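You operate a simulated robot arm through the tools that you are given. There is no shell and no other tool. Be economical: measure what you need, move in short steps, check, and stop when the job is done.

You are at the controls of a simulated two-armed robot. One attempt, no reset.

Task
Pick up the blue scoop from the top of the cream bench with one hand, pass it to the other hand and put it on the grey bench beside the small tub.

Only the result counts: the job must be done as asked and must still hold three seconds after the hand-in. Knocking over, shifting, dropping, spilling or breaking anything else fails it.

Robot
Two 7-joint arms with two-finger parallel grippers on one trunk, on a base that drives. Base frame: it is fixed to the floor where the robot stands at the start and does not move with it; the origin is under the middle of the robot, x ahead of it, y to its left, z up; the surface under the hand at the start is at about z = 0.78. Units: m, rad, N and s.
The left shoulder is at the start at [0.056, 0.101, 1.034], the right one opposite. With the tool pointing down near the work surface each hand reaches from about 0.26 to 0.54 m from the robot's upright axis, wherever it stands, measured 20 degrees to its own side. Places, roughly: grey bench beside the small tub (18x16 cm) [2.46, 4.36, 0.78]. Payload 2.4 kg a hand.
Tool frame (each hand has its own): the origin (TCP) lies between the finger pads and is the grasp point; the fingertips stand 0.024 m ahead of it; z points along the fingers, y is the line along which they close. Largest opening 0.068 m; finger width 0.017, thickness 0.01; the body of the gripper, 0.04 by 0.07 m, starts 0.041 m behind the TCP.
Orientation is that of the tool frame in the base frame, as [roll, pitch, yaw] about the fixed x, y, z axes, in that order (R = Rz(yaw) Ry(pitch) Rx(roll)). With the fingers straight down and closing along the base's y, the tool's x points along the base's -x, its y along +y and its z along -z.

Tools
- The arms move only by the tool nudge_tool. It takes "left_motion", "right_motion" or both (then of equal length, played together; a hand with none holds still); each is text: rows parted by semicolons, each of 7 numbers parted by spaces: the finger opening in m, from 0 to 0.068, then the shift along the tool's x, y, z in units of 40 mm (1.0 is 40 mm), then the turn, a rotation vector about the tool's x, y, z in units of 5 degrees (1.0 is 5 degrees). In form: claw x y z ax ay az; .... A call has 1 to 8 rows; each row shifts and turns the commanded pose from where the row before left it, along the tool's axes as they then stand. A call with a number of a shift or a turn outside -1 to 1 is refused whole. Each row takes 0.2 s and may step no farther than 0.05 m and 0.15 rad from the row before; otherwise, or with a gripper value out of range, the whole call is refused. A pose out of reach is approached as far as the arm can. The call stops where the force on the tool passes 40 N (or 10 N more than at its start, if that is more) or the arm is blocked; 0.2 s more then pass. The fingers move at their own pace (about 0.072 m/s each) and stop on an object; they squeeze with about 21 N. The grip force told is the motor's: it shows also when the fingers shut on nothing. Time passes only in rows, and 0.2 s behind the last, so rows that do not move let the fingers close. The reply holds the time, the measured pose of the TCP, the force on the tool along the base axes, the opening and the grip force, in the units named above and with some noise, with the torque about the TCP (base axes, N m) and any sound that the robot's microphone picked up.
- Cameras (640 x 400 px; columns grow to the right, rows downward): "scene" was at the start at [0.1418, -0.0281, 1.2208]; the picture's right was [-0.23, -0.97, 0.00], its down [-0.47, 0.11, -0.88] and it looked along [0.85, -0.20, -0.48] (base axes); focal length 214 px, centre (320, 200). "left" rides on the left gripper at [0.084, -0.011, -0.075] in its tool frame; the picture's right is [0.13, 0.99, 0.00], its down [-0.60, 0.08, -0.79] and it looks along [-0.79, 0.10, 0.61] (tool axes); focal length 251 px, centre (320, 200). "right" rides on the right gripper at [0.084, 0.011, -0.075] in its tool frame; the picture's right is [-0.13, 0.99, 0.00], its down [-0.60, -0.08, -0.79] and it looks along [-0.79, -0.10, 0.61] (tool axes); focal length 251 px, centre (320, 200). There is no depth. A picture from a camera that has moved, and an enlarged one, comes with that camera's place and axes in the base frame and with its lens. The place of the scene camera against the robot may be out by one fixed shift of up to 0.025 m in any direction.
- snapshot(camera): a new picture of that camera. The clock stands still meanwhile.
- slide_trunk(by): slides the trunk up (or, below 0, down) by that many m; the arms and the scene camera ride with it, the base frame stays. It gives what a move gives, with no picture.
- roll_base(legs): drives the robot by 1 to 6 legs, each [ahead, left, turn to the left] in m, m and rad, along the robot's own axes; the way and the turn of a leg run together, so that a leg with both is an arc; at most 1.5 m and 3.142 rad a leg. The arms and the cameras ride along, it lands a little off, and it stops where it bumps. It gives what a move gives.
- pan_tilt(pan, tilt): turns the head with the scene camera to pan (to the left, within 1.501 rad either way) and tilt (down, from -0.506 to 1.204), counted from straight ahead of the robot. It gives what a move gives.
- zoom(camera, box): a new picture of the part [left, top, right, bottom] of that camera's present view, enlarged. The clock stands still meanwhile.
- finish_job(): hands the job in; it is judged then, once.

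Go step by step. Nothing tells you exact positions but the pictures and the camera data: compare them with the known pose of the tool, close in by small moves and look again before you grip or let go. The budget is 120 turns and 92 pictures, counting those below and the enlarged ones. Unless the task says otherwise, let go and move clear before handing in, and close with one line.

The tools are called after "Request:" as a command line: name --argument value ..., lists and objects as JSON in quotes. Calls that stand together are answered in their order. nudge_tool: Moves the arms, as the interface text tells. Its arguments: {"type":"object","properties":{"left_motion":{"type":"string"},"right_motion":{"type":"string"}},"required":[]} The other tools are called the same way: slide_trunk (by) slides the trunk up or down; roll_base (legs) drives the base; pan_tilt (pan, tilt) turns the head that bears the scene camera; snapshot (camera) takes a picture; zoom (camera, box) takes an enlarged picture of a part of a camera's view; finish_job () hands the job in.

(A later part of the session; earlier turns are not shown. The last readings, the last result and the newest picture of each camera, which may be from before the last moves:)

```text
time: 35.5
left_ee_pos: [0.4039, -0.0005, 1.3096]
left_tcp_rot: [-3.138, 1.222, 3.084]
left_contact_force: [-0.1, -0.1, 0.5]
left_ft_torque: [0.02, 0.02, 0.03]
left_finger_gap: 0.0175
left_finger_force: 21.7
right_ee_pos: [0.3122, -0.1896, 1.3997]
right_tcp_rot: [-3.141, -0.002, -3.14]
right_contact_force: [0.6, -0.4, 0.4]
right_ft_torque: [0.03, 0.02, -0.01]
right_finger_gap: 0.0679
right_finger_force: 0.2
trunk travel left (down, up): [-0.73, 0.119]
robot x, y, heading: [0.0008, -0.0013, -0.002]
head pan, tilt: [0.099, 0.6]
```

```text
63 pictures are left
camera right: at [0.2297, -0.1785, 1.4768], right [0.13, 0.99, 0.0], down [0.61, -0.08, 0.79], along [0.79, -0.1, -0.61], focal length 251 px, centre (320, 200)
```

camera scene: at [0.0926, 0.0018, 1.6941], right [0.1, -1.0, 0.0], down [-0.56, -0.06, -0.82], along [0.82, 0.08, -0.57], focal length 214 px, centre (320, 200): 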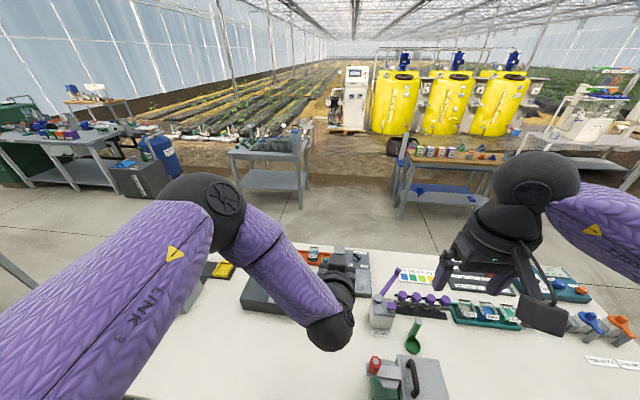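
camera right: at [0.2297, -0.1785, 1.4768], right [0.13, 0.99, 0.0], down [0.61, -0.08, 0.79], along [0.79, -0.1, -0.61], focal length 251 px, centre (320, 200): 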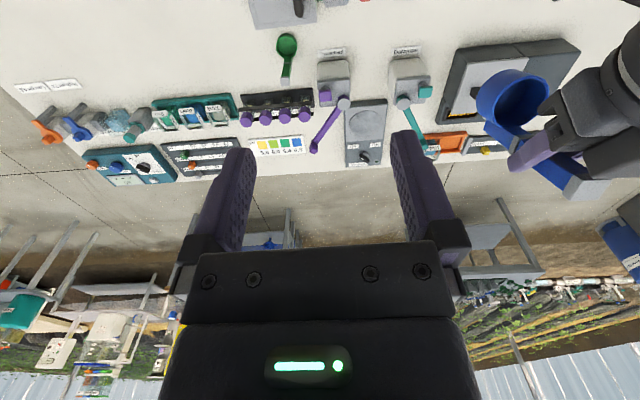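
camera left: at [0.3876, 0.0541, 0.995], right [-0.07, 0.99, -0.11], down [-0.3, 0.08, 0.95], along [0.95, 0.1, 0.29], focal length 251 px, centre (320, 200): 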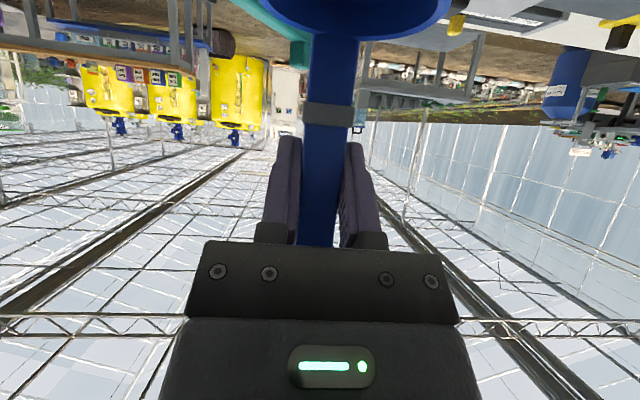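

The left wrist would sit very close below the right camera here. I'll extend the left hand forward a bit so its forearm drops, square its yaw and tilt it a bit flatter, then look.

Request:
nudge_tool --left_motion "0 -0.343 -0.417 0.46 0 0 0; 0 -0.343 -0.417 0.46 0 0 0; 0 -0.343 -0.417 0.46 0 0 0; 0 0 0 0 -0.62 0 -0.226; 0 0 0 0 0 -0.8 0; 0 0 0 0 0 -0.8 0; 0 0 0 0 0 0 0"

Request:
snapshot --camera "scene"

Request:
snapshot --camera "right"

```text
time: 37.1
left_ee_pos: [0.4666, -0.0531, 1.3283]
left_tcp_rot: [-3.134, 1.362, -3.138]
left_contact_force: [0.8, 0.8, 0.0]
left_ft_torque: [-0.03, 0.01, -0.02]
left_finger_gap: 0.0175
left_finger_force: 20.9
right_ee_pos: [0.3123, -0.1902, 1.4012]
right_tcp_rot: [-3.141, -0.001, -3.141]
right_contact_force: [-0.1, 0.5, -0.4]
right_ft_torque: [0.02, -0.02, 0.0]
right_finger_gap: 0.0682
right_finger_force: 0.1
trunk travel left (down, up): [-0.73, 0.119]
robot x, y, heading: [0.0007, 0.0015, -0.005]
head pan, tilt: [0.099, 0.6]
```

```text
62 pictures are left
camera scene: at [0.0926, 0.0016, 1.6941], right [0.1, -1.0, 0.0], down [-0.56, -0.06, -0.82], along [0.82, 0.08, -0.57], focal length 214 px, centre (320, 200)
```

scene: 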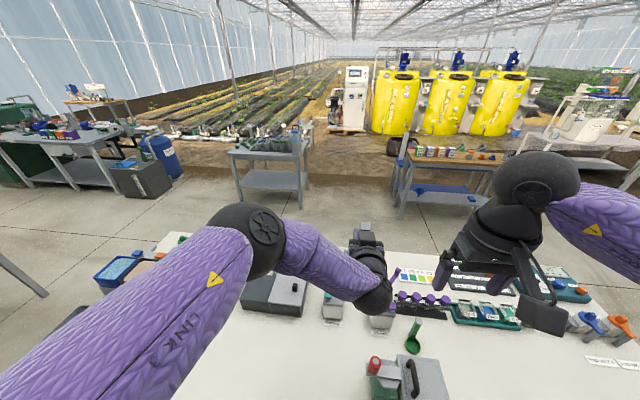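

```text
61 pictures are left
camera right: at [0.2297, -0.1787, 1.4768], right [0.13, 0.99, 0.0], down [0.61, -0.08, 0.79], along [0.79, -0.1, -0.61], focal length 251 px, centre (320, 200)
```

right: 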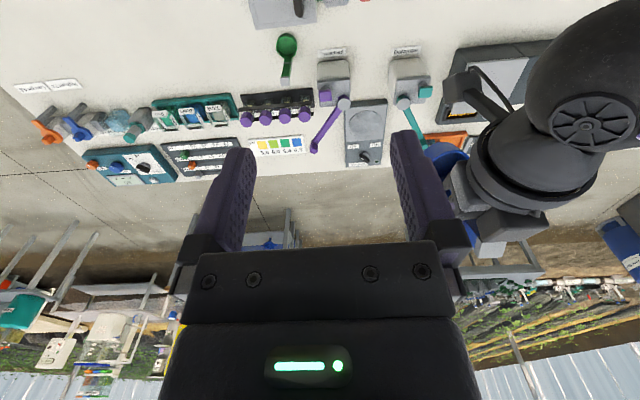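

The left forearm is now well out of the way, and the cap should be at about (0.451, -0.053, 1.373). I'll bring the right hand up and over it.

Request:
nudge_tool --right_motion "0.068 0 0 -0.75 0 0 0; 0.068 0 0 -0.75 0 0 0; 0.068 -0.695 0.685 0 0 0 0; 0.068 -0.695 0.685 0 0 0 0; 0.068 -0.695 0.685 0 0 0 0; 0.068 -0.695 0.685 0 0 0 0; 0.068 -0.695 0.685 0 0 0 0; 0.068 0 0 0 0 0 0"

Request:
snapshot --camera "right"

Request:
snapshot --camera "scene"

Request:
snapshot --camera "left"

```text
time: 38.9
left_ee_pos: [0.4653, -0.0551, 1.3293]
left_tcp_rot: [-3.139, 1.36, 3.14]
left_contact_force: [0.1, -1.1, -0.6]
left_ft_torque: [0.01, -0.03, -0.01]
left_finger_gap: 0.0175
left_finger_force: 21.6
right_ee_pos: [0.4523, -0.0546, 1.4631]
right_tcp_rot: [-3.141, 0.0, -3.14]
right_contact_force: [0.6, 0.5, -0.2]
right_ft_torque: [0.06, 0.0, -0.01]
right_finger_gap: 0.0681
right_finger_force: 0.0
trunk travel left (down, up): [-0.73, 0.119]
robot x, y, heading: [-0.001, -0.0008, -0.004]
head pan, tilt: [0.099, 0.6]
```

```text
60 pictures are left
camera right: at [0.3688, -0.0431, 1.5378], right [0.13, 0.99, 0.0], down [0.6, -0.08, 0.79], along [0.79, -0.1, -0.61], focal length 251 px, centre (320, 200)
```

right: 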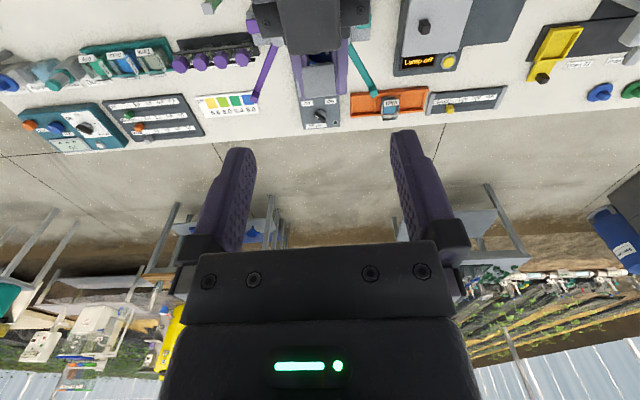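

```text
59 pictures are left
camera scene: at [0.0924, -0.0002, 1.6941], right [0.1, -1.0, 0.0], down [-0.56, -0.06, -0.82], along [0.82, 0.08, -0.57], focal length 214 px, centre (320, 200)
```

scene: 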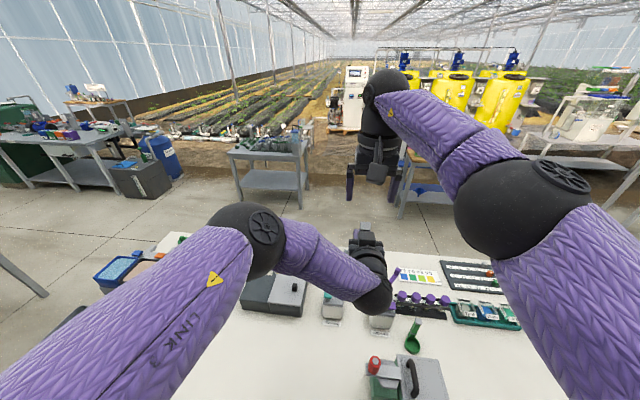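

```text
58 pictures are left
camera left: at [0.3744, -0.0661, 1.2622], right [-0.02, 0.99, -0.13], down [-0.65, 0.08, 0.76], along [0.76, 0.1, 0.64], focal length 251 px, centre (320, 200)
```

left: 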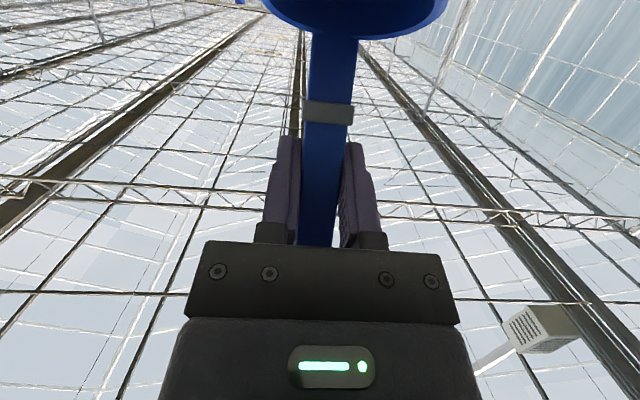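

Request:
zoom --camera "right" --box '[240, 0, 400, 100]'

Request:
zoom --camera "scene" --box '[310, 140, 430, 320]'

```text
4.00 times, centred on (320, 50) of right
camera zoom: at [0.3688, -0.0431, 1.5378], right [0.13, 0.99, 0.0], down [0.6, -0.08, 0.79], along [0.79, -0.1, -0.61], focal length 1006 px, centre (320, 800)
```

zoom: 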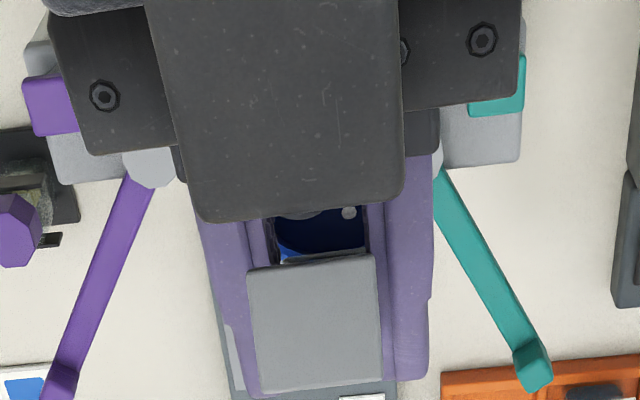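

```text
2.22 times, centred on (370, 230) of scene
camera zoom: at [0.0924, -0.0002, 1.6941], right [0.1, -1.0, 0.0], down [-0.56, -0.06, -0.82], along [0.82, 0.08, -0.57], focal length 477 px, centre (209, 133)
```

zoom: 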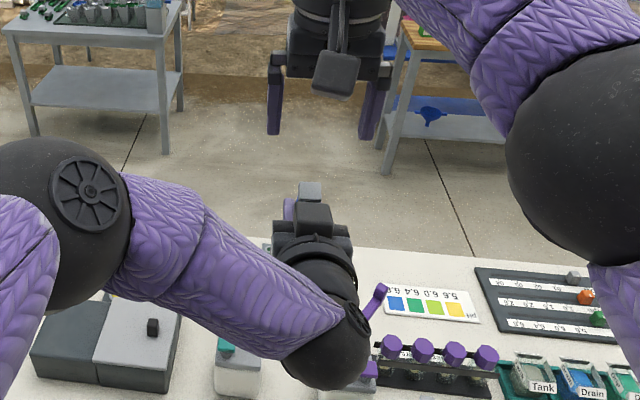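

Cap top is at about (0.448, -0.054, 1.385), right under the right hand and between its open fingers. I'll descend most of the way and check.

Request:
nudge_tool --right_motion "0.068 0 0.02 0.6 0 0 0; 0.068 0 0 0.6 0 0 0; 0.068 0 0 0.45 0 0 0"

Request:
snapshot --camera "right"

Request:
zoom --camera "scene" --box '[310, 140, 430, 320]'

```text
time: 39.7
left_ee_pos: [0.4654, -0.053, 1.3289]
left_tcp_rot: [-3.135, 1.359, -3.14]
left_contact_force: [0.0, 0.0, -0.3]
left_ft_torque: [0.04, 0.0, 0.0]
left_finger_gap: 0.0175
left_finger_force: 20.9
right_ee_pos: [0.4528, -0.0513, 1.3967]
right_tcp_rot: [-3.141, -0.002, -3.142]
right_contact_force: [0.0, 0.1, -0.2]
right_ft_torque: [0.0, 0.04, 0.0]
right_finger_gap: 0.0679
right_finger_force: 0.1
trunk travel left (down, up): [-0.73, 0.119]
robot x, y, heading: [0.0031, -0.0036, -0.003]
head pan, tilt: [0.099, 0.6]
```

```text
55 pictures are left
camera right: at [0.3689, -0.039, 1.4721], right [0.13, 0.99, 0.0], down [0.61, -0.08, 0.79], along [0.79, -0.1, -0.61], focal length 251 px, centre (320, 200)
```

right: 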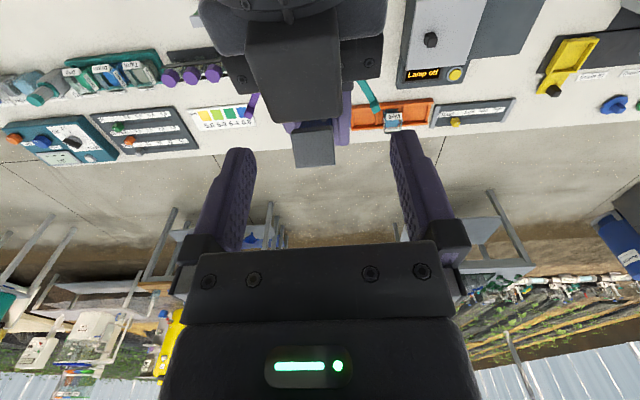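

```text
2.22 times, centred on (370, 230) of scene
camera zoom: at [0.0928, 0.0014, 1.6941], right [0.1, -1.0, 0.0], down [-0.56, -0.06, -0.82], along [0.82, 0.08, -0.57], focal length 477 px, centre (209, 133)
```

zoom: 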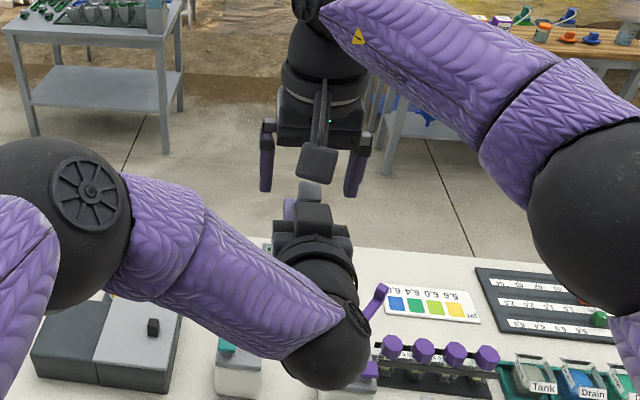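

The cap is centred between the right fingers with nothing touching. I'll go down the last 2 cm and close the right hand.

Request:
nudge_tool --right_motion "0.068 0.05 -0.04 0.48 0 0 0; 0.068 0 0 0 0 0 0"

Request:
zoom --camera "right" --box '[200, 60, 440, 260]'

```text
time: 40.3
left_ee_pos: [0.4662, -0.0546, 1.328]
left_tcp_rot: [-3.133, 1.36, -3.138]
left_contact_force: [-0.7, 0.4, -1.0]
left_ft_torque: [0.0, 0.03, -0.01]
left_finger_gap: 0.0176
left_finger_force: 20.9
right_ee_pos: [0.449, -0.0518, 1.3752]
right_tcp_rot: [3.141, -0.003, -3.141]
right_contact_force: [0.2, -0.2, -0.7]
right_ft_torque: [-0.02, -0.01, 0.0]
right_finger_gap: 0.068
right_finger_force: 0.1
trunk travel left (down, up): [-0.73, 0.119]
robot x, y, heading: [-0.0007, 0.0, 0.005]
head pan, tilt: [0.099, 0.6]
```

```text
2.00 times, centred on (320, 160) of right
camera zoom: at [0.3665, -0.0406, 1.452], right [0.13, 0.99, 0.0], down [0.61, -0.08, 0.79], along [0.79, -0.1, -0.61], focal length 503 px, centre (320, 280)
```

zoom: 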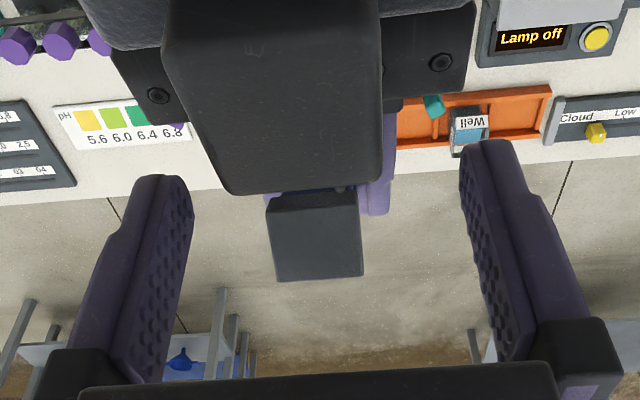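

The cap lies between the right pads. Closing the right fingers while the left still holds.

Request:
nudge_tool --right_motion "0.03 0 0 0 0 0 0; 0.03 0 0 0 0 0 0; 0.0 0 0 0 0 0 0; 0 0 0 0 0 0 0; 0 0 0 0 0 0 0"

Request:
zoom --camera "right" --box '[200, 60, 440, 260]'

```text
time: 41.5
left_ee_pos: [0.4663, -0.0533, 1.3288]
left_tcp_rot: [-3.134, 1.36, -3.138]
left_contact_force: [-1.9, 9.5, 0.2]
left_ft_torque: [-0.16, -0.03, -0.01]
left_finger_gap: 0.0175
left_finger_force: 20.9
right_ee_pos: [0.4497, -0.0519, 1.3768]
right_tcp_rot: [-3.139, -0.003, 3.141]
right_contact_force: [2.5, -10.2, -0.2]
right_ft_torque: [-0.25, -0.1, -0.08]
right_finger_gap: 0.0174
right_finger_force: 21.4
trunk travel left (down, up): [-0.73, 0.119]
robot x, y, heading: [0.0013, -0.0011, 0.004]
head pan, tilt: [0.099, 0.6]
```

```text
2.00 times, centred on (320, 160) of right
camera zoom: at [0.3669, -0.0412, 1.4521], right [0.13, 0.99, 0.0], down [0.61, -0.08, 0.79], along [0.79, -0.1, -0.61], focal length 503 px, centre (320, 280)
```

zoom: 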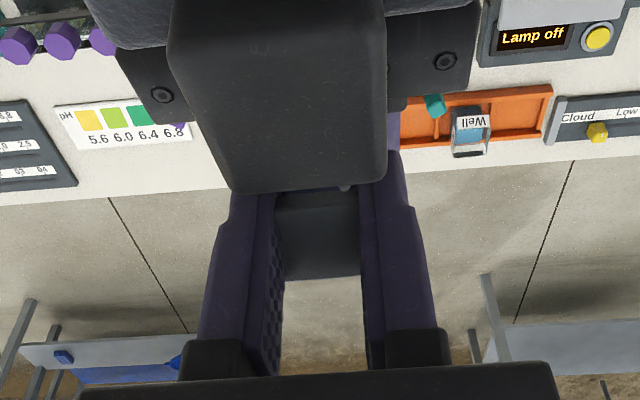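

Both hands hold it (right gap 17 mm, 21 N). Now the left lets go.

Request:
nudge_tool --left_motion "0.03 0 0 0 0 0 0; 0.06 0 0 0 0 0 0; 0.068 0 0 0 0 0 0; 0.068 0 0 0 0 0 0"

Request:
snapshot --camera "left"

```text
time: 42.5
left_ee_pos: [0.4662, -0.0536, 1.3284]
left_tcp_rot: [-3.134, 1.359, -3.139]
left_contact_force: [-1.1, 0.8, 0.6]
left_ft_torque: [0.03, 0.01, 0.02]
left_finger_gap: 0.068
left_finger_force: 0.0
right_ee_pos: [0.4492, -0.0525, 1.3753]
right_tcp_rot: [3.141, -0.002, -3.14]
right_contact_force: [-0.7, -0.2, 0.0]
right_ft_torque: [0.0, 0.01, 0.01]
right_finger_gap: 0.0173
right_finger_force: 20.5
trunk travel left (down, up): [-0.73, 0.119]
robot x, y, heading: [-0.0014, -0.0025, -0.002]
head pan, tilt: [0.099, 0.6]
```

```text
51 pictures are left
camera left: at [0.3746, -0.0647, 1.2622], right [-0.02, 0.99, -0.13], down [-0.65, 0.08, 0.76], along [0.76, 0.1, 0.64], focal length 251 px, centre (320, 200)
```

left: 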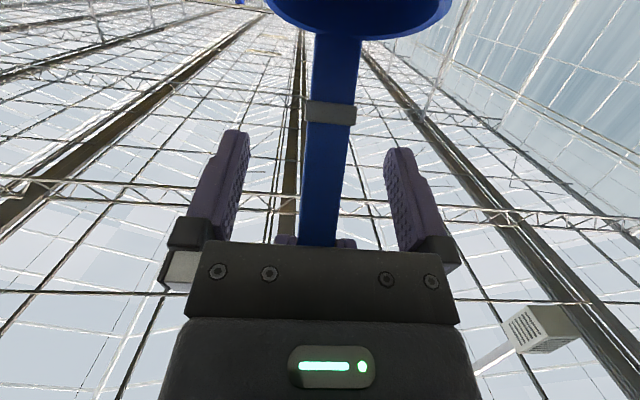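

The right hand alone holds the scoop, unmoved. I'll withdraw the left the same way it came in, then out to its own side.

Request:
nudge_tool --left_motion "0.068 0.397 0 -0.567 0 0 0; 0.068 0.397 0 -0.567 0 0 0; 0.068 0.397 0 -0.567 0 0 0; 0.068 0 0.9 0 0 0 0; 0.068 0 0.9 0 0 0 0; 0.068 0 0.9 0 0 0 0; 0.068 0 0.9 0 0 0 0"

Request:
snapshot --camera "scene"

Request:
snapshot --camera "right"

```text
time: 44.1
left_ee_pos: [0.3793, 0.0308, 1.3352]
left_tcp_rot: [-3.139, 1.358, -3.136]
left_contact_force: [0.8, 0.0, -0.6]
left_ft_torque: [0.01, 0.01, 0.03]
left_finger_gap: 0.0681
left_finger_force: 0.0
left hand out of reach, approached as far as the arm can: row 5, 6, 7
right_ee_pos: [0.4508, -0.0528, 1.3746]
right_tcp_rot: [-3.141, -0.003, -3.14]
right_contact_force: [0.1, -0.6, -0.2]
right_ft_torque: [-0.02, 0.02, -0.02]
right_finger_gap: 0.0174
right_finger_force: 20.9
trunk travel left (down, up): [-0.73, 0.119]
robot x, y, heading: [0.0005, -0.0018, -0.003]
head pan, tilt: [0.099, 0.6]
```

```text
50 pictures are left
camera scene: at [0.0923, 0.0018, 1.6941], right [0.1, -1.0, 0.0], down [-0.56, -0.06, -0.82], along [0.82, 0.08, -0.57], focal length 214 px, centre (320, 200)
```

scene: 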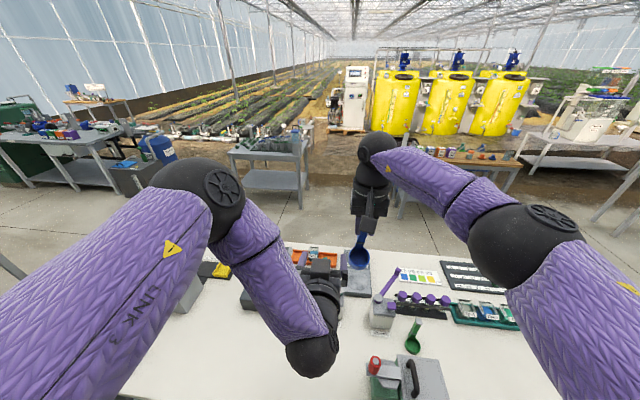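

```text
49 pictures are left
camera right: at [0.3664, -0.0407, 1.4522], right [0.13, 0.99, 0.0], down [0.61, -0.08, 0.79], along [0.79, -0.1, -0.61], focal length 251 px, centre (320, 200)
```

right: 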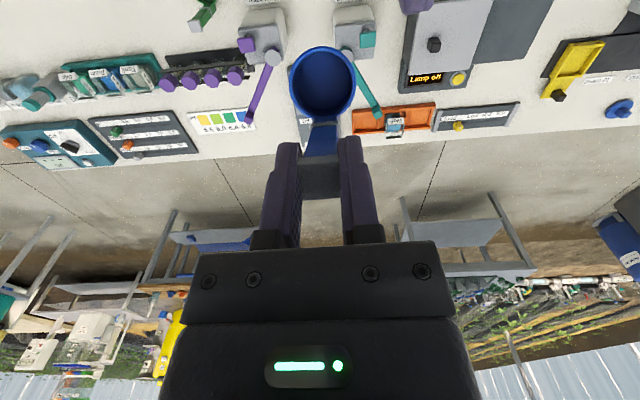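

The handover worked. Next I return the left hand to a neutral pose and look left towards the grey bench.

Request:
nudge_tool --left_motion "0.068 0 0.5 0 0 1 0; 0.068 0 0.5 0 0 1 0; 0.068 0 0.5 0 0 1 0; 0.068 0 0.5 0 0 1 0; 0.068 0 0.5 0 0 1 0; 0.068 0 0.5 0 0 1 0; 0.068 0 0.5 0 0 1 0; 0.068 0 0.5 0 0 1 0"

Request:
pan_tilt --pan 1.1 --tilt 0.35

Request:
snapshot --camera "scene"

```text
time: 45.9
left_ee_pos: [0.3791, 0.1901, 1.3371]
left_tcp_rot: [-3.137, 0.664, 3.14]
left_contact_force: [-0.4, -0.6, -0.1]
left_ft_torque: [-0.01, 0.02, 0.03]
left_finger_gap: 0.0679
left_finger_force: 0.0
left hand out of reach, approached as far as the arm can: row 1
right_ee_pos: [0.4499, -0.0516, 1.3755]
right_tcp_rot: [3.141, -0.003, -3.142]
right_contact_force: [0.2, 1.4, 0.0]
right_ft_torque: [0.03, 0.0, 0.02]
right_finger_gap: 0.0178
right_finger_force: 21.1
trunk travel left (down, up): [-0.73, 0.119]
robot x, y, heading: [0.0029, -0.0033, 0.002]
head pan, tilt: [0.099, 0.6]
```

```text
time: 47.2
left_ee_pos: [0.3794, 0.1882, 1.3376]
left_tcp_rot: [-3.14, 0.663, 3.14]
left_contact_force: [0.4, 0.5, 0.3]
left_ft_torque: [0.01, 0.0, 0.0]
left_finger_gap: 0.0681
left_finger_force: 0.0
right_ee_pos: [0.4492, -0.0526, 1.376]
right_tcp_rot: [3.141, -0.003, -3.14]
right_contact_force: [0.3, 0.0, 0.0]
right_ft_torque: [-0.03, 0.0, -0.02]
right_finger_gap: 0.0175
right_finger_force: 20.9
trunk travel left (down, up): [-0.73, 0.119]
robot x, y, heading: [0.0014, 0.0048, -0.003]
head pan, tilt: [1.1, 0.351]
```

```text
48 pictures are left
camera scene: at [0.047, 0.076, 1.7169], right [0.89, -0.45, 0.0], down [-0.16, -0.31, -0.94], along [0.43, 0.84, -0.34], focal length 214 px, centre (320, 200)
```

scene: 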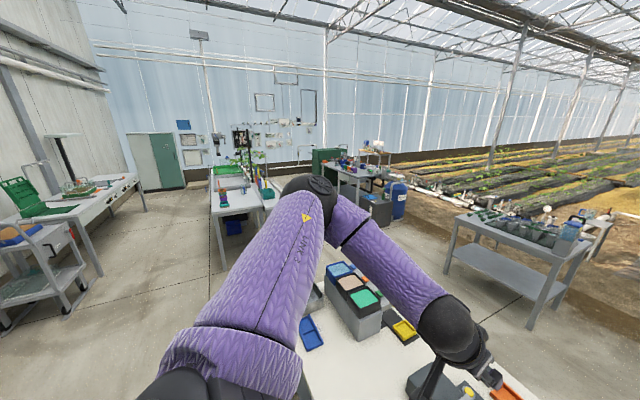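

Request:
zoom --camera "scene" --box '[290, 125, 430, 225]'

Request:
pan_tilt --pan 1.0 --tilt 1.0

Request:
snapshot --camera "scene"

```text
4.00 times, centred on (360, 175) of scene
camera zoom: at [0.047, 0.076, 1.7169], right [0.89, -0.45, 0.0], down [-0.16, -0.31, -0.94], along [0.43, 0.84, -0.34], focal length 858 px, centre (160, 300)
```

zoom: 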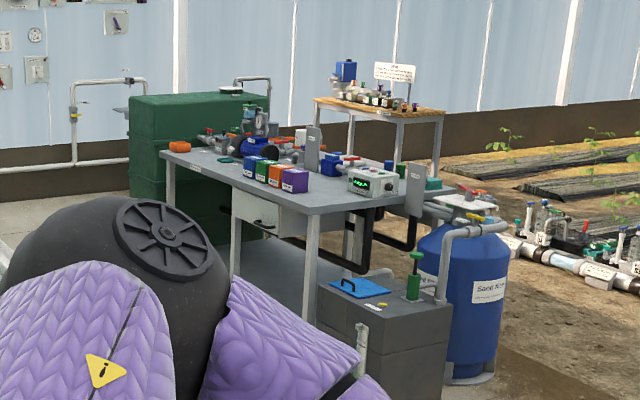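

```text
time: 48.2
left_ee_pos: [0.3791, 0.1885, 1.3379]
left_tcp_rot: [-3.139, 0.663, 3.141]
left_contact_force: [0.4, 0.0, -0.8]
left_ft_torque: [0.0, 0.02, -0.03]
left_finger_gap: 0.0679
left_finger_force: 0.0
right_ee_pos: [0.4494, -0.0514, 1.3759]
right_tcp_rot: [-3.141, -0.001, -3.141]
right_contact_force: [-0.2, 0.8, 0.4]
right_ft_torque: [-0.02, 0.02, 0.01]
right_finger_gap: 0.0174
right_finger_force: 21.0
trunk travel left (down, up): [-0.73, 0.119]
robot x, y, heading: [-0.0009, -0.001, 0.001]
head pan, tilt: [1.0, 1.0]
```

```text
46 pictures are left
camera scene: at [0.0422, 0.0517, 1.6622], right [0.84, -0.54, 0.0], down [-0.45, -0.71, -0.54], along [0.29, 0.46, -0.84], focal length 214 px, centre (320, 200)
```

scene: 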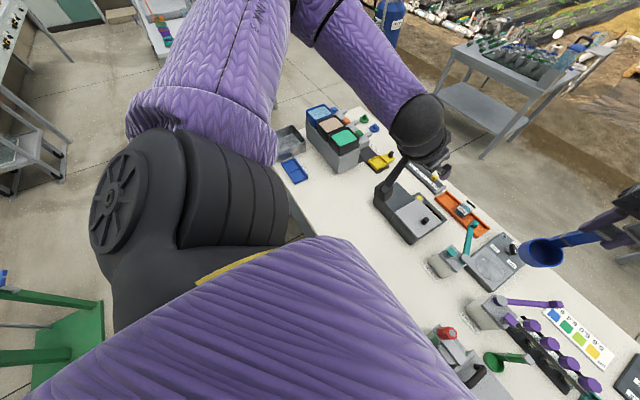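

The grey bench runs roughly along x≈2.4, y 3.1–4.7 with the target near its left end. I'll approach it facing +x, first backing off a little, then sliding left past the cream bench. First I check my left side.

Request:
pan_tilt --pan 1.5 --tilt 0.7

Request:
snapshot --camera "scene"

```text
time: 49.1
left_ee_pos: [0.3802, 0.1873, 1.3375]
left_tcp_rot: [-3.14, 0.662, 3.14]
left_contact_force: [-0.4, 0.7, 0.5]
left_ft_torque: [-0.01, -0.03, 0.03]
left_finger_gap: 0.068
left_finger_force: 0.0
right_ee_pos: [0.4498, -0.0527, 1.3764]
right_tcp_rot: [-3.141, -0.001, -3.141]
right_contact_force: [0.6, 0.0, 0.0]
right_ft_torque: [-0.02, 0.04, 0.02]
right_finger_gap: 0.0175
right_finger_force: 21.1
trunk travel left (down, up): [-0.73, 0.119]
robot x, y, heading: [-0.0016, 0.003, 0.005]
head pan, tilt: [1.499, 0.7]
```

```text
45 pictures are left
camera scene: at [0.0108, 0.0777, 1.6855], right [1.0, -0.07, 0.0], down [-0.05, -0.64, -0.76], along [0.06, 0.76, -0.64], focal length 214 px, centre (320, 200)
```

scene: 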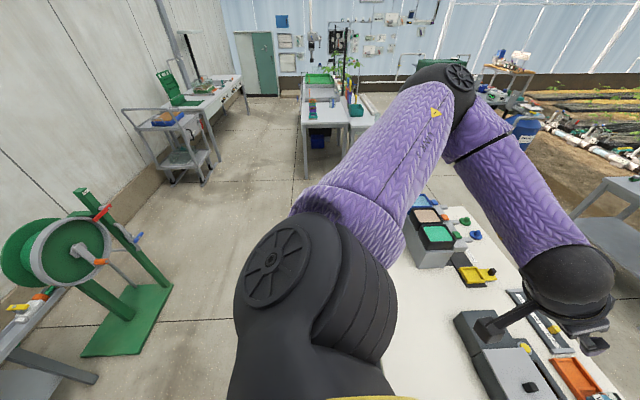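

The hose reel is far back (x<-1.1) and the white table starts at y≈2.55, so the corridor at y≈1.75 is free. I'll back off and slide left.

Request:
roll_base --legs '[[-0.22, 0, 0], [0, 0.85, 0], [0, 0.9, 0]]'

Request:
pan_tilt --pan 0.3 --tilt 0.6

Request:
snapshot --camera "scene"

```text
time: 59.5
left_ee_pos: [0.1529, 1.9841, 1.3384]
left_tcp_rot: [-3.139, 0.663, -3.122]
left_contact_force: [0.2, -0.5, 0.1]
left_ft_torque: [0.03, 0.0, -0.02]
left_finger_gap: 0.0681
left_finger_force: 0.1
right_ee_pos: [0.228, 1.7445, 1.376]
right_tcp_rot: [3.141, -0.001, -3.119]
right_contact_force: [0.3, 0.8, 0.5]
right_ft_torque: [0.03, 0.02, 0.02]
right_finger_gap: 0.0177
right_finger_force: 21.0
trunk travel left (down, up): [-0.73, 0.119]
robot x, y, heading: [-0.2229, 1.7879, 0.02]
head pan, tilt: [1.499, 0.7]
```

```text
time: 60.9
left_ee_pos: [0.153, 1.9832, 1.3388]
left_tcp_rot: [-3.14, 0.659, -3.121]
left_contact_force: [0.3, -0.1, -0.1]
left_ft_torque: [-0.01, 0.01, -0.01]
left_finger_gap: 0.0681
left_finger_force: 0.1
right_ee_pos: [0.2284, 1.7443, 1.3765]
right_tcp_rot: [3.141, -0.003, -3.118]
right_contact_force: [-0.4, -1.0, 0.0]
right_ft_torque: [0.02, 0.03, -0.04]
right_finger_gap: 0.0176
right_finger_force: 21.0
trunk travel left (down, up): [-0.73, 0.119]
robot x, y, heading: [-0.2238, 1.789, 0.023]
head pan, tilt: [0.3, 0.6]
```

```text
44 pictures are left
camera scene: at [-0.1339, 1.8083, 1.6941], right [0.32, -0.95, 0.0], down [-0.54, -0.18, -0.82], along [0.78, 0.26, -0.57], focal length 214 px, centre (320, 200)
```

scene: 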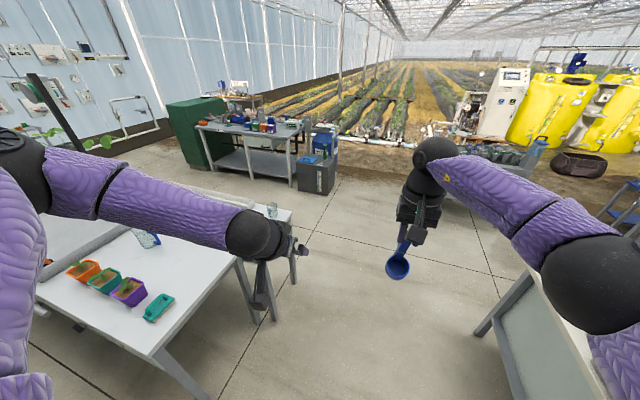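

The way forward is clear: cream bench ends at y≈1.05, white tables at y≥2.4 up to x≈0.9. Driving ahead to x≈1.45.

Request:
roll_base --legs '[[0.8, -0.04, -0.02], [0.85, 0, 0]]'

Request:
pan_tilt --pan 0.9 --tilt 0.5

Request:
snapshot --camera "scene"

```text
time: 69.3
left_ee_pos: [1.8079, 1.9585, 1.3369]
left_tcp_rot: [-3.138, 0.66, -3.129]
left_contact_force: [-0.4, 0.5, 0.1]
left_ft_torque: [-0.01, 0.02, 0.0]
left_finger_gap: 0.068
left_finger_force: 0.0
right_ee_pos: [1.8821, 1.7184, 1.3753]
right_tcp_rot: [3.141, -0.002, -3.125]
right_contact_force: [1.0, 0.2, -0.7]
right_ft_torque: [-0.02, 0.03, -0.01]
right_finger_gap: 0.0174
right_finger_force: 21.5
trunk travel left (down, up): [-0.73, 0.119]
robot x, y, heading: [1.4294, 1.7621, 0.02]
head pan, tilt: [0.3, 0.6]
```

```text
time: 70.3
left_ee_pos: [1.8068, 1.9582, 1.3387]
left_tcp_rot: [-3.14, 0.662, -3.129]
left_contact_force: [0.7, -0.3, -0.4]
left_ft_torque: [-0.04, 0.04, 0.02]
left_finger_gap: 0.0682
left_finger_force: 0.0
right_ee_pos: [1.882, 1.7177, 1.3765]
right_tcp_rot: [-3.141, 0.0, -3.126]
right_contact_force: [0.0, -1.0, -0.3]
right_ft_torque: [0.01, 0.04, 0.0]
right_finger_gap: 0.0174
right_finger_force: 20.9
trunk travel left (down, up): [-0.73, 0.119]
robot x, y, heading: [1.4354, 1.7618, 0.02]
head pan, tilt: [0.901, 0.499]
```

```text
43 pictures are left
camera scene: at [1.4915, 1.8287, 1.7032], right [0.79, -0.61, 0.0], down [-0.29, -0.38, -0.88], along [0.54, 0.7, -0.48], focal length 214 px, centre (320, 200)
```

scene: 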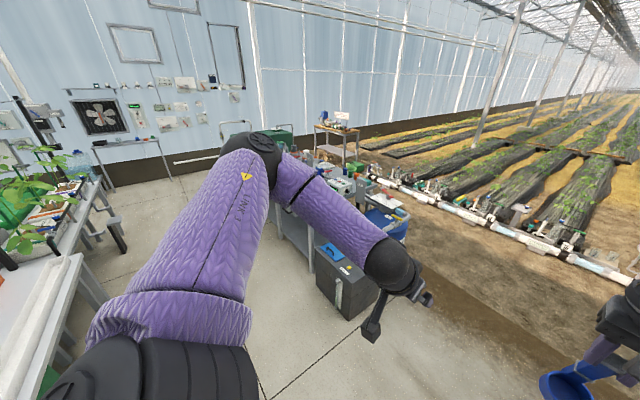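

Corridor between the white tables (x<1.0) and the grey cabinet/bench (x>2.3) is clear; sliding left along x≈1.5.

Request:
roll_base --legs '[[0.08, 0, -0.02], [0, 1.3, 0]]'

Request:
pan_tilt --pan 0.7 --tilt 0.5

Request:
snapshot --camera "scene"

```text
time: 77.3
left_ee_pos: [1.9144, 3.2012, 1.338]
left_tcp_rot: [-3.139, 0.66, 3.109]
left_contact_force: [0.1, -0.2, -0.3]
left_ft_torque: [0.0, 0.02, 0.03]
left_finger_gap: 0.0681
left_finger_force: 0.1
right_ee_pos: [1.9805, 2.9581, 1.3755]
right_tcp_rot: [3.141, -0.002, 3.111]
right_contact_force: [0.5, -0.5, -1.0]
right_ft_torque: [0.02, 0.07, -0.01]
right_finger_gap: 0.0175
right_finger_force: 20.9
trunk travel left (down, up): [-0.73, 0.119]
robot x, y, heading: [1.5312, 3.0246, -0.027]
head pan, tilt: [0.901, 0.499]
```

```text
time: 78.0
left_ee_pos: [1.9153, 3.2016, 1.3372]
left_tcp_rot: [-3.14, 0.661, 3.108]
left_contact_force: [0.1, 0.1, -0.4]
left_ft_torque: [-0.01, 0.02, 0.03]
left_finger_gap: 0.0679
left_finger_force: 0.1
right_ee_pos: [1.979, 2.9574, 1.3751]
right_tcp_rot: [3.141, -0.003, 3.112]
right_contact_force: [-1.0, 0.2, -0.4]
right_ft_torque: [0.02, 0.05, -0.01]
right_finger_gap: 0.0173
right_finger_force: 20.9
trunk travel left (down, up): [-0.73, 0.119]
robot x, y, heading: [1.5312, 3.0222, -0.029]
head pan, tilt: [0.7, 0.499]
```

```text
42 pictures are left
camera scene: at [1.6067, 3.0728, 1.7032], right [0.62, -0.78, 0.0], down [-0.38, -0.3, -0.88], along [0.69, 0.55, -0.48], focal length 214 px, centre (320, 200)
```

scene: 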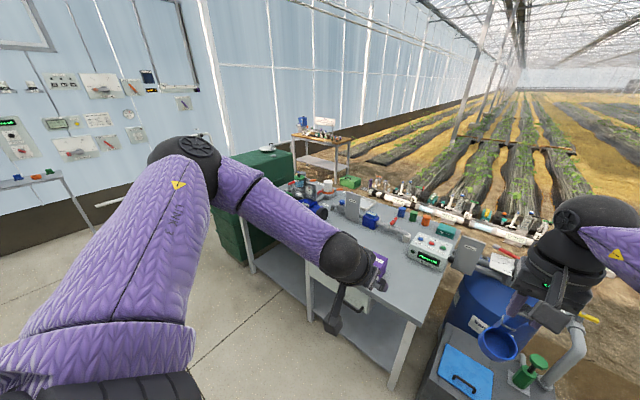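

The grey bench's near edge is at x≈2.36 and its left end at y≈4.6, by the green cabinet. I'll slide left in front of the target, staying back, and look.

Request:
roll_base --legs '[[0, 0.7, 0.03], [0, 0.7, 0]]'

Request:
pan_tilt --pan 0.0 --tilt 0.6

Request:
snapshot --camera "scene"

Request:
snapshot --camera "right"

```text
time: 85.3
left_ee_pos: [1.9032, 4.6317, 1.3379]
left_tcp_rot: [-3.14, 0.662, -3.128]
left_contact_force: [-0.5, -0.3, 0.7]
left_ft_torque: [0.03, -0.03, 0.01]
left_finger_gap: 0.0679
left_finger_force: 0.2
right_ee_pos: [1.9772, 4.3928, 1.3753]
right_tcp_rot: [3.141, -0.003, -3.124]
right_contact_force: [0.4, 0.4, 0.2]
right_ft_torque: [0.03, 0.04, 0.04]
right_finger_gap: 0.0175
right_finger_force: 21.2
trunk travel left (down, up): [-0.73, 0.119]
robot x, y, heading: [1.5271, 4.4375, 0.021]
head pan, tilt: [0.7, 0.499]
```

```text
time: 86.4
left_ee_pos: [1.9035, 4.6327, 1.3375]
left_tcp_rot: [-3.139, 0.661, -3.127]
left_contact_force: [0.0, -0.2, 0.6]
left_ft_torque: [0.0, -0.01, 0.01]
left_finger_gap: 0.0678
left_finger_force: 0.0
right_ee_pos: [1.9775, 4.3911, 1.3766]
right_tcp_rot: [3.141, -0.002, -3.124]
right_contact_force: [0.0, -0.7, -1.2]
right_ft_torque: [-0.01, 0.0, -0.03]
right_finger_gap: 0.0177
right_finger_force: 21.3
trunk travel left (down, up): [-0.73, 0.119]
robot x, y, heading: [1.5263, 4.4367, 0.016]
head pan, tilt: [0.0, 0.6]
```

```text
41 pictures are left
camera scene: at [1.6197, 4.4315, 1.6941], right [0.02, -1.0, 0.0], down [-0.57, -0.01, -0.82], along [0.82, 0.01, -0.57], focal length 214 px, centre (320, 200)
```

scene: 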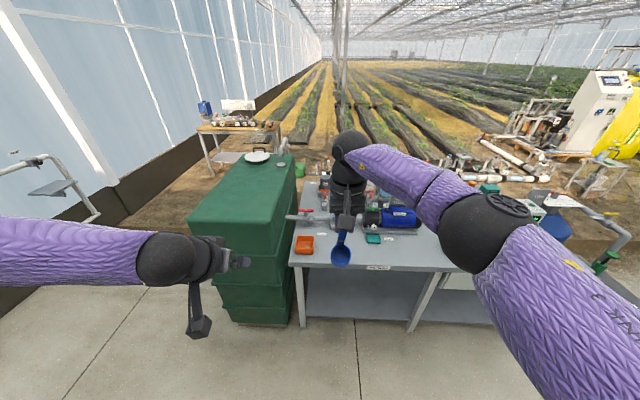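

```text
40 pictures are left
camera right: at [1.894, 4.4022, 1.4522], right [0.11, 0.99, 0.0], down [0.61, -0.07, 0.79], along [0.79, -0.09, -0.61], focal length 251 px, centre (320, 200)
```

right: 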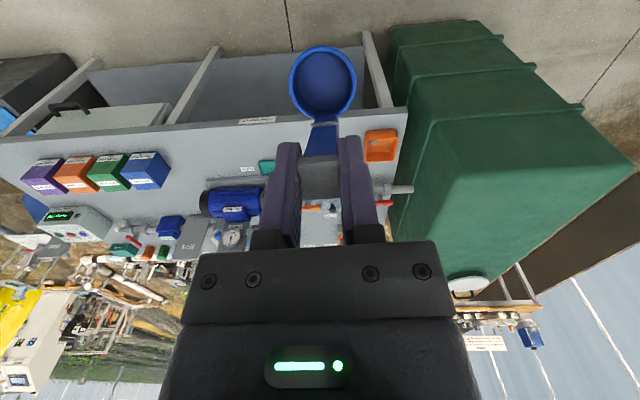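

Request:
zoom --camera "scene" --box '[270, 170, 450, 290]'

Request:
zoom --camera "right" --box '[180, 90, 440, 250]'

```text
3.33 times, centred on (360, 230) of scene
camera zoom: at [1.6197, 4.4315, 1.6941], right [0.02, -1.0, 0.0], down [-0.57, -0.01, -0.82], along [0.82, 0.01, -0.57], focal length 715 px, centre (187, 100)
```

zoom: 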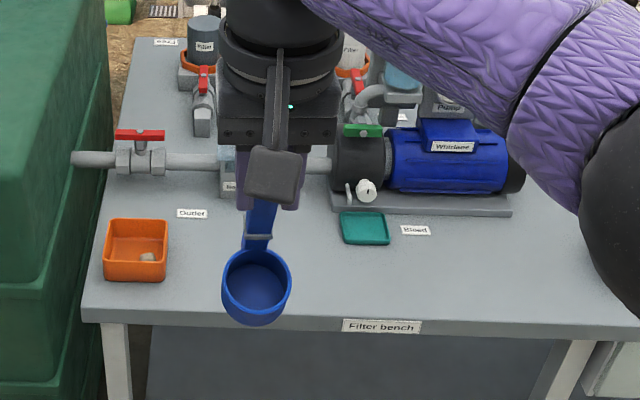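

```text
2.46 times, centred on (310, 170) of right
camera zoom: at [1.894, 4.4022, 1.4522], right [0.11, 0.99, 0.0], down [0.61, -0.07, 0.79], along [0.79, -0.09, -0.61], focal length 619 px, centre (345, 274)
```

zoom: 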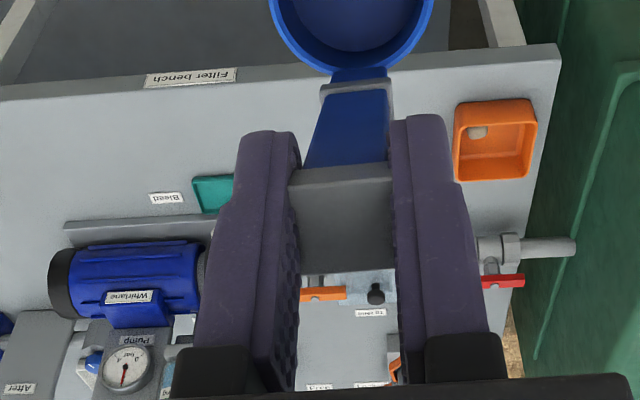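

The small tub is the orange one at about (2.46, 4.535), and the free spot beside it is around (2.46, 4.36), as told. I'll drive up so that the right hand can set the scoop there.

Request:
roll_base --legs '[[0.3, 0.03, -0.016], [0.23, 0, 0]]'

Request:
snapshot --camera "scene"

```text
time: 89.8
left_ee_pos: [2.4366, 4.6553, 1.338]
left_tcp_rot: [-3.14, 0.662, 3.132]
left_contact_force: [0.3, 0.3, 0.2]
left_ft_torque: [0.01, 0.03, -0.01]
left_finger_gap: 0.0682
left_finger_force: 0.2
right_ee_pos: [2.5057, 4.4133, 1.3756]
right_tcp_rot: [-3.141, -0.001, 3.135]
right_contact_force: [0.0, 0.8, -0.8]
right_ft_torque: [-0.03, 0.03, -0.02]
right_finger_gap: 0.0173
right_finger_force: 20.9
trunk travel left (down, up): [-0.73, 0.119]
robot x, y, heading: [2.055, 4.4673, -0.005]
head pan, tilt: [0.0, 0.6]
```

```text
37 pictures are left
camera scene: at [2.1499, 4.4606, 1.6941], right [-0.01, -1.0, 0.0], down [-0.57, 0.0, -0.82], along [0.82, -0.01, -0.57], focal length 214 px, centre (320, 200)
```

scene: 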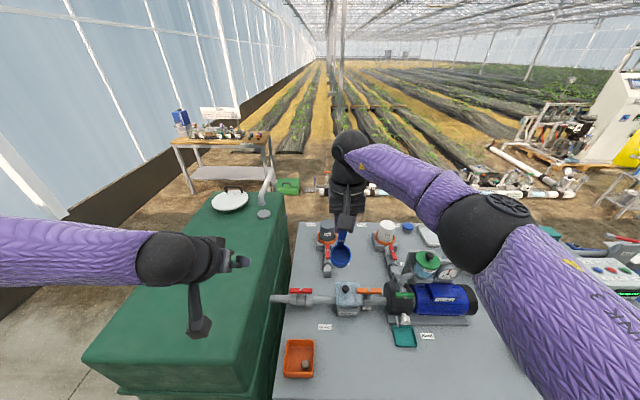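

In position. I'll tilt the right hand so the scoop hangs upright, shift to y≈4.37, and check in the pictures.

Request:
nudge_tool --right_motion "0 0 -0.21 0.3 0 0.92 0; 0 0 -0.21 0.3 0 0.92 0; 0 0 -0.21 0.3 0 0.92 0; 0 0 -0.21 0.3 0 0.92 0; 0 0 -0.21 0.3 0 0.92 0; 0 0 0 0 0 0 0"

Request:
pan_tilt --pan -0.1 --tilt 0.8

Request:
snapshot --camera "scene"

Request:
snapshot --camera "right"

Request:
snapshot --camera "left"

```text
time: 91.2
left_ee_pos: [2.4362, 4.6549, 1.3382]
left_tcp_rot: [-3.14, 0.661, 3.133]
left_contact_force: [0.0, 0.2, -0.2]
left_ft_torque: [-0.01, 0.01, -0.03]
left_finger_gap: 0.068
left_finger_force: 0.1
right_ee_pos: [2.4674, 4.3607, 1.3176]
right_tcp_rot: [3.141, -0.405, 3.138]
right_contact_force: [0.1, 0.4, -0.4]
right_ft_torque: [0.0, -0.02, -0.04]
right_finger_gap: 0.0174
right_finger_force: 21.0
right hand out of reach, approached as far as the arm can: row 3, 4, 5
trunk travel left (down, up): [-0.73, 0.119]
robot x, y, heading: [2.0586, 4.4688, -0.004]
head pan, tilt: [0.0, 0.6]
```

```text
time: 91.9
left_ee_pos: [2.4362, 4.6534, 1.3376]
left_tcp_rot: [-3.14, 0.662, 3.131]
left_contact_force: [0.1, 0.5, 0.2]
left_ft_torque: [0.0, 0.0, -0.02]
left_finger_gap: 0.0679
left_finger_force: 0.1
right_ee_pos: [2.4671, 4.3607, 1.3178]
right_tcp_rot: [-3.141, -0.402, 3.136]
right_contact_force: [-0.6, -0.5, -0.6]
right_ft_torque: [0.03, -0.01, -0.02]
right_finger_gap: 0.0177
right_finger_force: 20.3
trunk travel left (down, up): [-0.73, 0.119]
robot x, y, heading: [2.0515, 4.467, -0.007]
head pan, tilt: [-0.099, 0.799]
```

```text
36 pictures are left
camera scene: at [2.1409, 4.4524, 1.6773], right [-0.11, -0.99, 0.0], down [-0.71, 0.08, -0.7], along [0.69, -0.07, -0.72], focal length 214 px, centre (320, 200)
```

scene: 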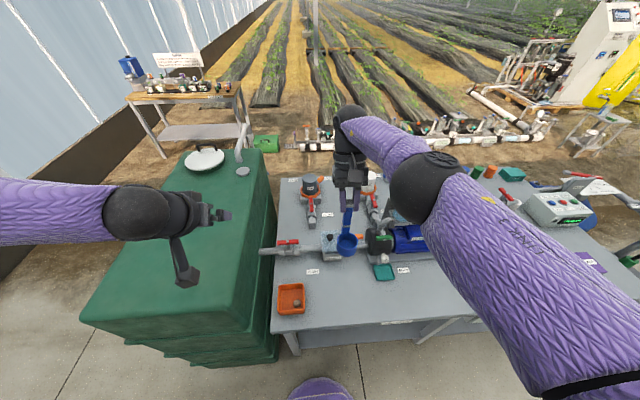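

```text
35 pictures are left
camera right: at [2.4199, 4.3719, 1.4203], right [0.12, 0.99, -0.05], down [0.87, -0.08, 0.49], along [0.48, -0.11, -0.87], focal length 251 px, centre (320, 200)
```

right: 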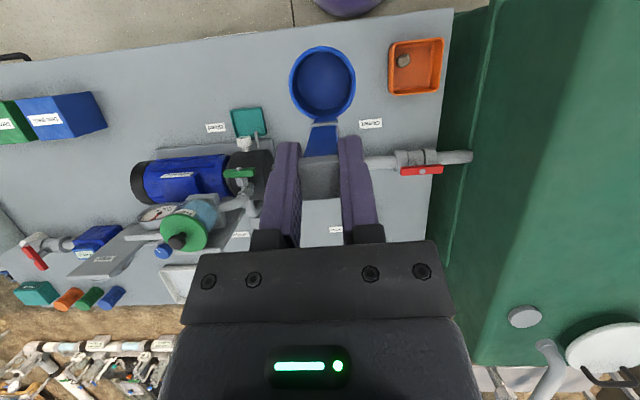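

```text
34 pictures are left
camera left: at [2.3235, 4.6443, 1.3462], right [-0.09, 0.99, -0.08], down [-0.01, 0.08, 1.0], along [1.0, 0.09, 0.0], focal length 251 px, centre (320, 200)
```

left: 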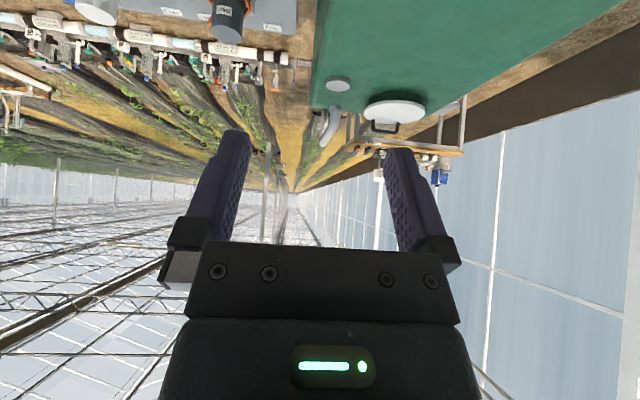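

The scoop hangs upright (cup centre about x 2.434, y 4.36), touching nothing. I'll lower it with the trunk, keeping both hands clear of the bench and cabinet.

Request:
slide_trunk --by -0.25

Request:
snapshot --camera "scene"

Request:
snapshot --camera "right"

```text
time: 94.5
left_ee_pos: [2.4359, 4.654, 1.0883]
left_tcp_rot: [-3.139, 0.661, 3.132]
left_contact_force: [0.1, -0.1, 0.8]
left_ft_torque: [-0.02, 0.0, 0.02]
left_finger_gap: 0.0678
left_finger_force: 0.2
right_ee_pos: [2.4651, 4.3605, 1.0664]
right_tcp_rot: [-3.141, -0.403, 3.133]
right_contact_force: [-0.4, 0.4, 0.2]
right_ft_torque: [-0.02, -0.02, 0.0]
right_finger_gap: 0.0178
right_finger_force: 21.0
trunk travel left (down, up): [-0.48, 0.369]
robot x, y, heading: [2.0524, 4.4626, -0.006]
head pan, tilt: [-0.099, 0.799]
```

```text
33 pictures are left
camera scene: at [2.152, 4.4525, 1.427], right [-0.11, -0.99, 0.0], down [-0.71, 0.08, -0.7], along [0.69, -0.07, -0.72], focal length 214 px, centre (320, 200)
```

scene: 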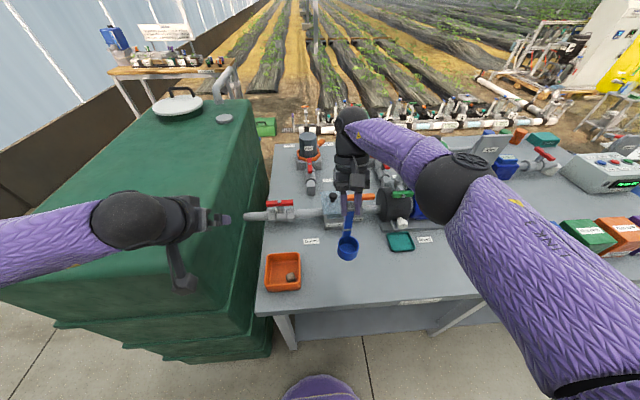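

```text
32 pictures are left
camera right: at [2.4191, 4.3718, 1.171], right [0.12, 0.99, -0.05], down [0.87, -0.08, 0.49], along [0.48, -0.11, -0.87], focal length 251 px, centre (320, 200)
```

right: 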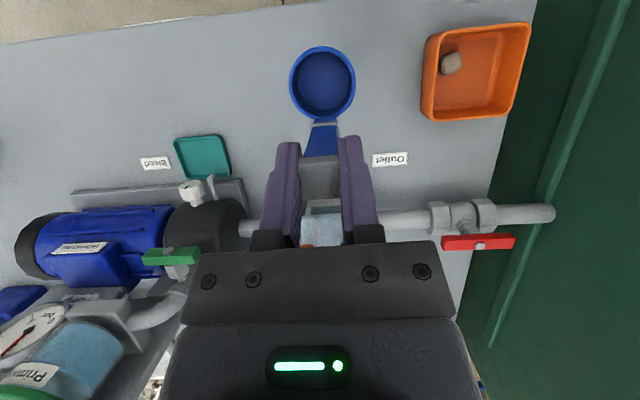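

All clear around the spot. I'll lower 10 cm with the arm, drifting 1 cm further onto the bench.

Request:
nudge_tool --right_motion "0 -0.417 0 0.727 0 0 0; 0 -0.417 0 0.727 0 0 0; 0 -0.417 0 0.727 0 0 0; 0 0 0 0 0 0 0"

Request:
snapshot --camera "right"

Request:
zoom --camera "scene" --box '[240, 160, 440, 310]'

```text
time: 95.5
left_ee_pos: [2.4364, 4.6559, 1.0882]
left_tcp_rot: [-3.14, 0.661, 3.133]
left_contact_force: [-0.1, -0.1, -0.6]
left_ft_torque: [0.03, 0.03, 0.01]
left_finger_gap: 0.0682
left_finger_force: 0.2
right_ee_pos: [2.4612, 4.3618, 0.9943]
right_tcp_rot: [3.141, -0.402, 3.136]
right_contact_force: [0.7, 0.6, -1.1]
right_ft_torque: [-0.01, -0.02, 0.03]
right_finger_gap: 0.0176
right_finger_force: 20.9
right hand out of reach, approached as far as the arm can: row 2, 3
trunk travel left (down, up): [-0.48, 0.369]
robot x, y, heading: [2.0574, 4.4691, -0.009]
head pan, tilt: [-0.099, 0.799]
```

```text
31 pictures are left
camera right: at [2.4139, 4.3746, 1.0973], right [0.12, 0.99, -0.05], down [0.87, -0.08, 0.49], along [0.48, -0.11, -0.87], focal length 251 px, centre (320, 200)
```

right: 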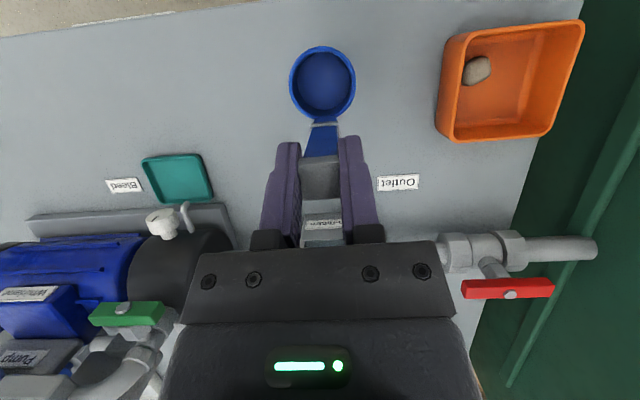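

```text
2.67 times, centred on (340, 235) of scene
camera zoom: at [2.1521, 4.4524, 1.4269], right [-0.11, -0.99, 0.0], down [-0.71, 0.08, -0.7], along [0.69, -0.07, -0.72], focal length 572 px, centre (267, 107)
```

zoom: 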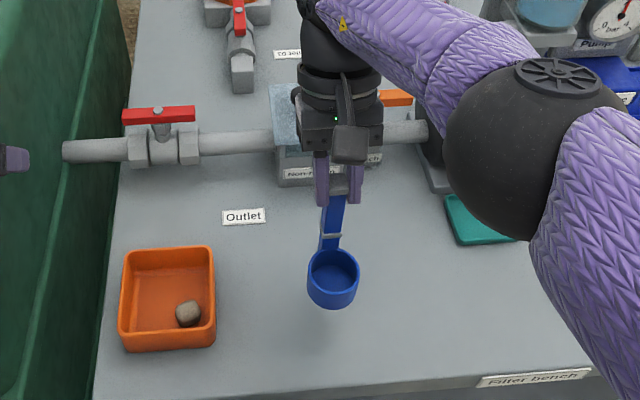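

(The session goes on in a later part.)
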